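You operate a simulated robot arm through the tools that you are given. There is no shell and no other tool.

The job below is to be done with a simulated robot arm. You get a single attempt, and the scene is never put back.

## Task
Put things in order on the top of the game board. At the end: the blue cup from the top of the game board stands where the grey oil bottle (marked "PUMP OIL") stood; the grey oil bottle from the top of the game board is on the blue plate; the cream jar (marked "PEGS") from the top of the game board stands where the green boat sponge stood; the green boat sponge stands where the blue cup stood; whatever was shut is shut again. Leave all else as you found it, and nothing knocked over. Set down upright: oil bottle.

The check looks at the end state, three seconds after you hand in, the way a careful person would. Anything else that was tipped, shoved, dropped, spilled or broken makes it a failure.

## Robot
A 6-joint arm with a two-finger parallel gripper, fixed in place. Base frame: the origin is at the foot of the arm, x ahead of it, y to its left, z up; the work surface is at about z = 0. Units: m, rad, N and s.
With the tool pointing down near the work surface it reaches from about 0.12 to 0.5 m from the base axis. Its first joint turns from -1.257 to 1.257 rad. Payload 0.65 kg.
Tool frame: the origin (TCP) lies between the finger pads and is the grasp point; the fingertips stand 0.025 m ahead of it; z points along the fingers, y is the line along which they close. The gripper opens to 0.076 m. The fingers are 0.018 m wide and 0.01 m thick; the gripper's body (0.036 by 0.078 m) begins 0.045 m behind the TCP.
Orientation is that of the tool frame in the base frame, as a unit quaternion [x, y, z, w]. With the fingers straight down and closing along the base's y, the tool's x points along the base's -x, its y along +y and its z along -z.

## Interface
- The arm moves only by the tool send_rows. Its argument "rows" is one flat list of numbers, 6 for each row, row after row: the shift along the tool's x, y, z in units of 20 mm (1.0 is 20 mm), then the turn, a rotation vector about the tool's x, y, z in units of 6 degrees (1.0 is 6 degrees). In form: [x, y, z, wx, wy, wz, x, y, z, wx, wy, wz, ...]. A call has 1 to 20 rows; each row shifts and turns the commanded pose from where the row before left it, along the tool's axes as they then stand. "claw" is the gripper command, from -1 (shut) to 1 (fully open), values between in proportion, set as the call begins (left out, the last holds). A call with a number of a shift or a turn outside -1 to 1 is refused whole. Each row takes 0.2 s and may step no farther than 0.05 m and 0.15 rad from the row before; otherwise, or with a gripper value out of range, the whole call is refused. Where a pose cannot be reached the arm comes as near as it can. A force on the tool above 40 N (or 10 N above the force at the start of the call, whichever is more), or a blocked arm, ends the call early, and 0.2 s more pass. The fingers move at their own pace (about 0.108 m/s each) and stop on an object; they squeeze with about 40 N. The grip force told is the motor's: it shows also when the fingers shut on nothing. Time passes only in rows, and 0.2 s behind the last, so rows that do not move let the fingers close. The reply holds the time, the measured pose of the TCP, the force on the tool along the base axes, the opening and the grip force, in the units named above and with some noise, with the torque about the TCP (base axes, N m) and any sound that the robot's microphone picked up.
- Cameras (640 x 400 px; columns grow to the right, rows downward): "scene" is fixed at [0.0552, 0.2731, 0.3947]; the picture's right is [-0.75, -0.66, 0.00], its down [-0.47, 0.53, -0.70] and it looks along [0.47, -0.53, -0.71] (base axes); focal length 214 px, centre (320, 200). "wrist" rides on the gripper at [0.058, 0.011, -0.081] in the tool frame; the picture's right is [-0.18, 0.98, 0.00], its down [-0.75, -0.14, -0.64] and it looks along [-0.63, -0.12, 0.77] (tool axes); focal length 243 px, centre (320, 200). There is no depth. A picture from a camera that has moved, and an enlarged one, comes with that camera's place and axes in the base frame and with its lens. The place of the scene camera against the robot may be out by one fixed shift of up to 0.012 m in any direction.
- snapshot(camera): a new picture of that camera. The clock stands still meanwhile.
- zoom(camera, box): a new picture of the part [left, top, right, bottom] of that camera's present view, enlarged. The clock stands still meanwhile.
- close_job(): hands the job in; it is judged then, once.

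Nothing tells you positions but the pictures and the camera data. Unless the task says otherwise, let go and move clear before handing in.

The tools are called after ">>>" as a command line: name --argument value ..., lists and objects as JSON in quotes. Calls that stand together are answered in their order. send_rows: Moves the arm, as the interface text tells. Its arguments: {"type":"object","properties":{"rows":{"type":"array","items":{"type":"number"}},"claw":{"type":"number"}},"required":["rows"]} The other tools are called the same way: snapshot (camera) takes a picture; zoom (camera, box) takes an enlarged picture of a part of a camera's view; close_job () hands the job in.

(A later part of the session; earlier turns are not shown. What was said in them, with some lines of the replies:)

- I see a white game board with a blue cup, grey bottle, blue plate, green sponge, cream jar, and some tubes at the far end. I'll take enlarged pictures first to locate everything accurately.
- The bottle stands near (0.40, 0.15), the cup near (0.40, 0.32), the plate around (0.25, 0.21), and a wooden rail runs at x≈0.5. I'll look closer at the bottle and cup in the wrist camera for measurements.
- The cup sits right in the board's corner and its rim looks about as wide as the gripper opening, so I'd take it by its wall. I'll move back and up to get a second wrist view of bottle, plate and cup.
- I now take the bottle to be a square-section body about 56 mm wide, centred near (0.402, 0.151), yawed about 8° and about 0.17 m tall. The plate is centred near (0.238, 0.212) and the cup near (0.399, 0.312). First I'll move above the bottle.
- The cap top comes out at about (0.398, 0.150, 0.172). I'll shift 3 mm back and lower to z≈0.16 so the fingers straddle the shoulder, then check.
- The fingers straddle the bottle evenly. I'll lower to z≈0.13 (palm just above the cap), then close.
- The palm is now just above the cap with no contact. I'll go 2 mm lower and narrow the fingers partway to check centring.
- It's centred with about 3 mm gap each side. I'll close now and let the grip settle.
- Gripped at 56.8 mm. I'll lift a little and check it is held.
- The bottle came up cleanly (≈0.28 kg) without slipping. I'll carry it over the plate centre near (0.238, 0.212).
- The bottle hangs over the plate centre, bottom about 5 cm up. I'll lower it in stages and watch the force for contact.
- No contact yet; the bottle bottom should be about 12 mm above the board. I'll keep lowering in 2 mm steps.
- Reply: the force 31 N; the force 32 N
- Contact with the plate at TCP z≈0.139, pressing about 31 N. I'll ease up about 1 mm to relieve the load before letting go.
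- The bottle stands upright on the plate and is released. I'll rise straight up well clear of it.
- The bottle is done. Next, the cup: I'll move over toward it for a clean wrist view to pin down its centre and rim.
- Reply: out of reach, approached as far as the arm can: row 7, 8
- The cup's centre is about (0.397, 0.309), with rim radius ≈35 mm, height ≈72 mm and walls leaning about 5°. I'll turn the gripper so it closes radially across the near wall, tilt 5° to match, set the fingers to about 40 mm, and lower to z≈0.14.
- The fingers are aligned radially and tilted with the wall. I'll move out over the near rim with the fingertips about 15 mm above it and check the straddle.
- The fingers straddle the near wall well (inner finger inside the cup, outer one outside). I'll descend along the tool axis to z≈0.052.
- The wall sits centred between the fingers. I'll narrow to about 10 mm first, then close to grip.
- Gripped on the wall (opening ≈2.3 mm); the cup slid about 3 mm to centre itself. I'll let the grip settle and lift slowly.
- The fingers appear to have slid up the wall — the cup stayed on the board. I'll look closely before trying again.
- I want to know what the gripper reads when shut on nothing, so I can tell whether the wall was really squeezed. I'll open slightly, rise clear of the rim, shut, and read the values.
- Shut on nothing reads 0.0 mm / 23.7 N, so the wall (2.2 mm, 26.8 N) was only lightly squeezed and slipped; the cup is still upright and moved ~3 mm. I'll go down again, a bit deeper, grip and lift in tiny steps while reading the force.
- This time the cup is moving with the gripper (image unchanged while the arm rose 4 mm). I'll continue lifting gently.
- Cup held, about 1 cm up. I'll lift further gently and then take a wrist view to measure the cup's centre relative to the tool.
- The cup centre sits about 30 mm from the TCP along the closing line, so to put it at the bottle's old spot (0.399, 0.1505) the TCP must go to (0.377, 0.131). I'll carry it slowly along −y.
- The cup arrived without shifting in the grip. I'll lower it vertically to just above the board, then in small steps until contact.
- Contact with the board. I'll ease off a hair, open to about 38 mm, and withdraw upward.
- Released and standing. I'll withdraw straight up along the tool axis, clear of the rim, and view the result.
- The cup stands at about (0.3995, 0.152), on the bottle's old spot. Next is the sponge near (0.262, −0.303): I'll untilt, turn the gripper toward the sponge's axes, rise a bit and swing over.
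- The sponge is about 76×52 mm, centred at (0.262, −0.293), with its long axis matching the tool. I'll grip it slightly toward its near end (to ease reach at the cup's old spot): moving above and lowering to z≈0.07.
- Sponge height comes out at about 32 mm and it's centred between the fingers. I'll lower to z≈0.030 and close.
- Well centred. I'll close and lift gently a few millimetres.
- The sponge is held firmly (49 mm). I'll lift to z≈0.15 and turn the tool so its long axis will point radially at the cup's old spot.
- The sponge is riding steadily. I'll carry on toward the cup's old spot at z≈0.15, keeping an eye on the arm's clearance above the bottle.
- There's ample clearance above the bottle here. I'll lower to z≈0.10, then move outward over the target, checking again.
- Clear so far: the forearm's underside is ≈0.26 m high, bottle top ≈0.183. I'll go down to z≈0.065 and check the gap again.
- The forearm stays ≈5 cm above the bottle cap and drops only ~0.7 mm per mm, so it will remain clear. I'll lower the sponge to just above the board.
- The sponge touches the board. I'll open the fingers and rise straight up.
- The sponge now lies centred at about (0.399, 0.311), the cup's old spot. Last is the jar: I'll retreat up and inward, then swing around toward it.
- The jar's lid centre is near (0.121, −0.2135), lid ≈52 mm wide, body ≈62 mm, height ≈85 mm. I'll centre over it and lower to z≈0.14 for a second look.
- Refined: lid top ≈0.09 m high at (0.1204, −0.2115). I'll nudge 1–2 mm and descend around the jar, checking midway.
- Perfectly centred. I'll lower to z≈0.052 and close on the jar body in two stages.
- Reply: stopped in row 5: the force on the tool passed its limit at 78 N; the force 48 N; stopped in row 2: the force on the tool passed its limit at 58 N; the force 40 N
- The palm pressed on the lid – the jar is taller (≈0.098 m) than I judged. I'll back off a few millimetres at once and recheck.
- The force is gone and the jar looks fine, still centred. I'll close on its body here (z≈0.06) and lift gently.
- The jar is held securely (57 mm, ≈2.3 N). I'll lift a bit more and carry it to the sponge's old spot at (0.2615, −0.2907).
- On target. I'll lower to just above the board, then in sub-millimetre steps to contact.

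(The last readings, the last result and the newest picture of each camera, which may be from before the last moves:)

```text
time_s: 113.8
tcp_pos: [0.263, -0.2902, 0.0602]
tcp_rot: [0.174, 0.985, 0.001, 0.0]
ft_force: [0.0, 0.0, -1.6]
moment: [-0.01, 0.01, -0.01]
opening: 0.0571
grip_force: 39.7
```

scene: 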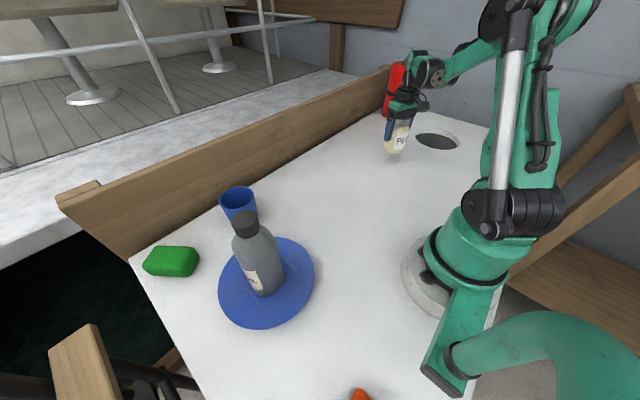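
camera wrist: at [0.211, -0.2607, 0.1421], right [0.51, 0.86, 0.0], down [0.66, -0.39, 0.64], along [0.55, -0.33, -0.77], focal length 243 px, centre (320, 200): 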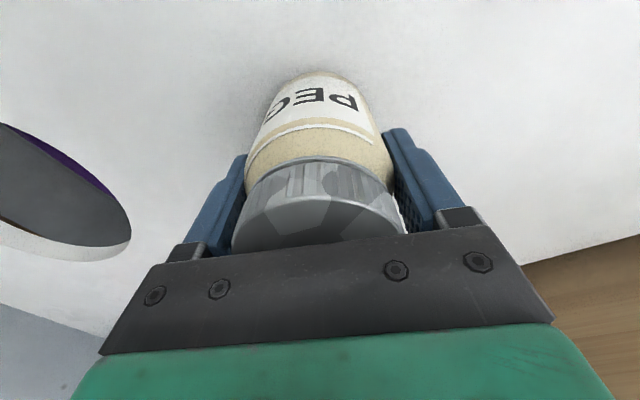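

>>> send_rows --rows '[0, 0, 0.02, 0, 0, 0, 0, 0, 0, 0, 0, 0]'

>>> send_rows --rows '[0, 0, 0.02, 0, 0, 0, 0, 0, 0, 0, 0, 0]'

```text
time_s: 114.4
tcp_pos: [0.2625, -0.2899, 0.06]
tcp_rot: [0.173, 0.985, -0.001, 0.001]
ft_force: [-0.9, 0.0, 23.9]
moment: [-0.01, 0.07, 0.07]
opening: 0.0571
grip_force: 40.1
```

```text
time_s: 115.0
tcp_pos: [0.2625, -0.2894, 0.0589]
tcp_rot: [0.174, 0.985, 0.0, 0.0]
ft_force: [-1.0, -0.1, 31.7]
moment: [0.0, 0.06, 0.19]
opening: 0.0573
grip_force: 39.7
```

Contact reached. I'll ease off slightly, then open and withdraw straight up.

>>> send_rows --rows '[0, 0, -0.02, 0, 0, 0, 0, 0, 0, 0, 0, 0]'

>>> send_rows --rows '[0, 0, 0, 0, 0, 0, 0, 0, 0, 0, 0, 0, 0, 0, 0, 0, 0, 0]' --claw 1

>>> snapshot --camera "wrist"

>>> send_rows --rows '[0, 0, -0.3, 0, 0, 0, 0, 0, -0.5, 0, 0, 0, 0, 0, -0.7, 0, 0, 0, 0, 0, -0.8, 0, 0, 0, 0, 0, -0.8, 0, 0, 0, 0, 0, -0.8, 0, 0, 0, 0, 0, -0.8, 0, 0, 0, 0, 0, -0.8, 0, 0, 0, 0, 0, 0, 0, 0, 0]'

>>> snapshot --camera "wrist"

>>> snapshot --camera "scene"

```text
time_s: 115.6
tcp_pos: [0.2622, -0.2896, 0.0594]
tcp_rot: [0.174, 0.985, 0.0, 0.0]
ft_force: [0.3, -0.6, -2.3]
moment: [0.01, -0.03, 0.04]
opening: 0.0571
grip_force: 39.9
```

```text
time_s: 116.4
tcp_pos: [0.2617, -0.2898, 0.0602]
tcp_rot: [0.174, 0.985, 0.001, 0.0]
ft_force: [0.0, -0.1, -0.5]
moment: [0.0, -0.01, -0.01]
opening: 0.076
grip_force: 0.1
```

```text
taken
camera wrist: at [0.2111, -0.2605, 0.1405], right [0.51, 0.86, 0.0], down [0.66, -0.39, 0.64], along [0.55, -0.33, -0.77], focal length 243 px, centre (320, 200)
```

wrist: 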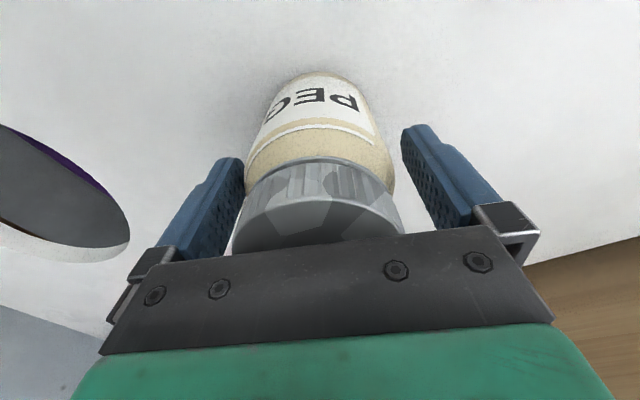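

```text
time_s: 118.4
tcp_pos: [0.2625, -0.2911, 0.1692]
tcp_rot: [0.173, 0.985, 0.001, 0.0]
ft_force: [-1.1, 0.6, 0.4]
moment: [0.02, 0.0, -0.05]
opening: 0.076
grip_force: 0.0
```

```text
taken
camera wrist: at [0.2113, -0.2611, 0.2507], right [0.51, 0.86, 0.0], down [0.66, -0.39, 0.64], along [0.55, -0.33, -0.77], focal length 243 px, centre (320, 200)
```

wrist: 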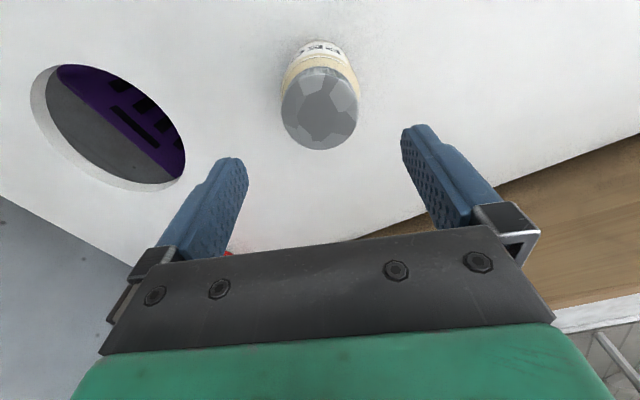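

```text
taken
```

scene: 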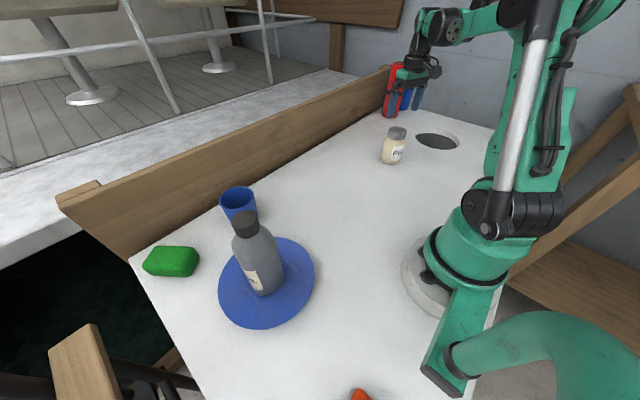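

The jar stands upright on the sponge's old spot and all four items are placed. I'll raise the arm away to a neutral pose and do a final inspection.

>>> send_rows --rows '[0, 0, -0.8, 0, 0, 0, 0, 0, -0.8, 0, 0, 0, 0.342, 0.94, -0.2, 0, 0, 0, 0.342, 0.94, -0.2, 0, 0, 0, 0.342, 0.94, -0.2, 0, 0, 0, 0.342, 0.94, -0.2, 0, 0, 0, 0.342, 0.94, -0.2, 0, 0, 0, 0.342, 0.94, -0.2, 0, 0, 0, 0.342, 0.94, -0.2, 0, 0, 0, 0.342, 0.94, -0.2, 0, 0, 0, 0.342, 0.94, -0.2, 0, 0, 0, 0.342, 0.94, -0.2, 0, 0, 0, 0, 0, 0, 0, 0, 0]'

>>> snapshot --camera "scene"

>>> snapshot --camera "wrist"

>>> zoom --camera "scene" --box '[340, 50, 580, 200]'

>>> zoom --camera "scene" --box '[110, 160, 350, 340]'

```text
time_s: 121.2
tcp_pos: [0.2617, -0.0907, 0.2434]
tcp_rot: [0.173, 0.985, 0.001, 0.0]
ft_force: [0.3, -0.4, 0.5]
moment: [0.0, 0.0, 0.0]
opening: 0.0762
grip_force: 0.1
```

```text
taken
```

scene: 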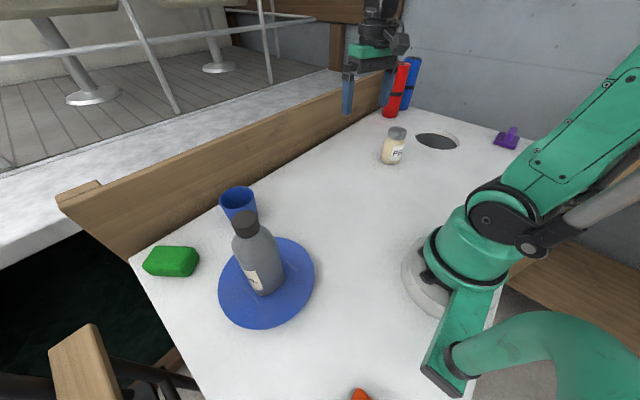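

```text
taken
camera wrist: at [0.2111, -0.0611, 0.3231], right [0.51, 0.86, 0.0], down [0.66, -0.39, 0.64], along [0.55, -0.33, -0.77], focal length 243 px, centre (320, 200)
```

wrist: 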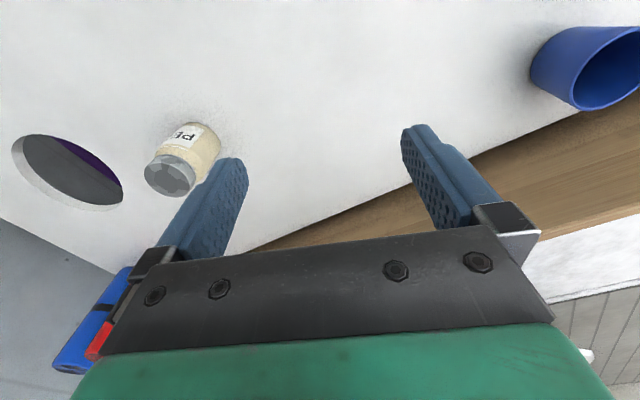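

```text
2.67 times, centred on (460, 125) of scene
camera zoom: at [0.0552, 0.2731, 0.3947], right [-0.75, -0.66, 0.0], down [-0.47, 0.53, -0.7], along [0.47, -0.53, -0.71], focal length 572 px, centre (-53, 400)
```

zoom: 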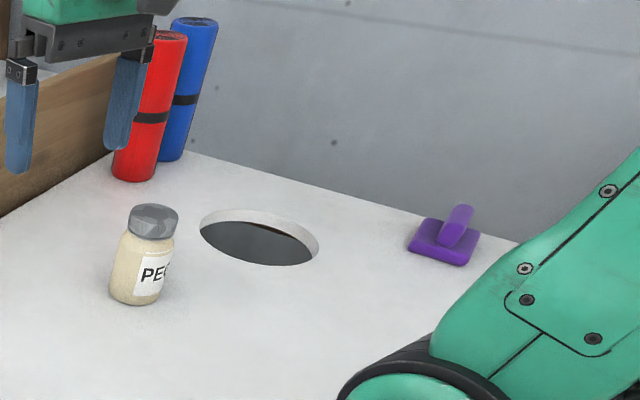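

```text
2.22 times, centred on (230, 250) of scene
camera zoom: at [0.0552, 0.2731, 0.3947], right [-0.75, -0.66, 0.0], down [-0.47, 0.53, -0.7], along [0.47, -0.53, -0.71], focal length 477 px, centre (520, 89)
```

zoom: 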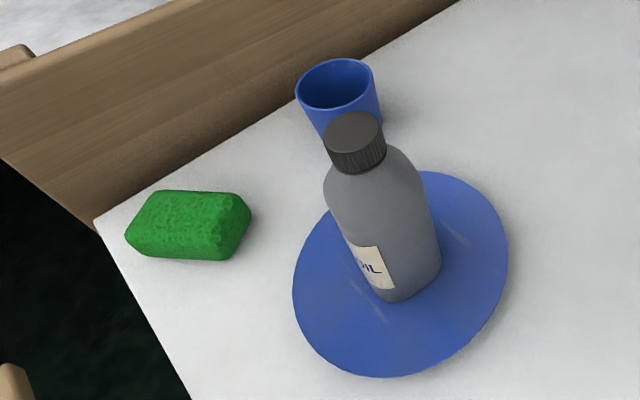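

Everything checks out in the final pictures. The bottle is upright on the plate, the cup is on the bottle's old spot, the sponge is where the cup was, and the jar stands where the sponge was. The plate and the other items haven't moved, and the arm is clear with the gripper open, so I'm handing in now.

>>> close_job

```text
The job is handed in.
```

The job is handed in, and all four items are where you asked. In the last pictures nothing was tipped and nothing else had moved. I don't have the check's verdict.

| Item | Final place | How it stands |
|---|---|---|
| Grey oil bottle | Near the centre of the blue plate | Upright |
| Blue cup | Where the bottle stood, within about 2 mm by my estimate | Upright |
| Green boat sponge | Where the cup stood, within about 2 mm by my estimate | Flat |
| Cream jar | Where the sponge stood, within a few mm by my estimate | Upright, lid on |

- **Jar:** while lowering onto it, the palm of the gripper pressed on the lid and peaked at 78 N. I had judged the jar about 1 cm too short. I backed off at once, and the jar and lid looked undamaged afterwards.
- **Cup:** the first grip slipped and dragged the cup about 3 mm before the second one held. I used its original position, not the shifted one, as the sponge's target.
- **Shut items:** I opened nothing, so there was nothing to shut again.
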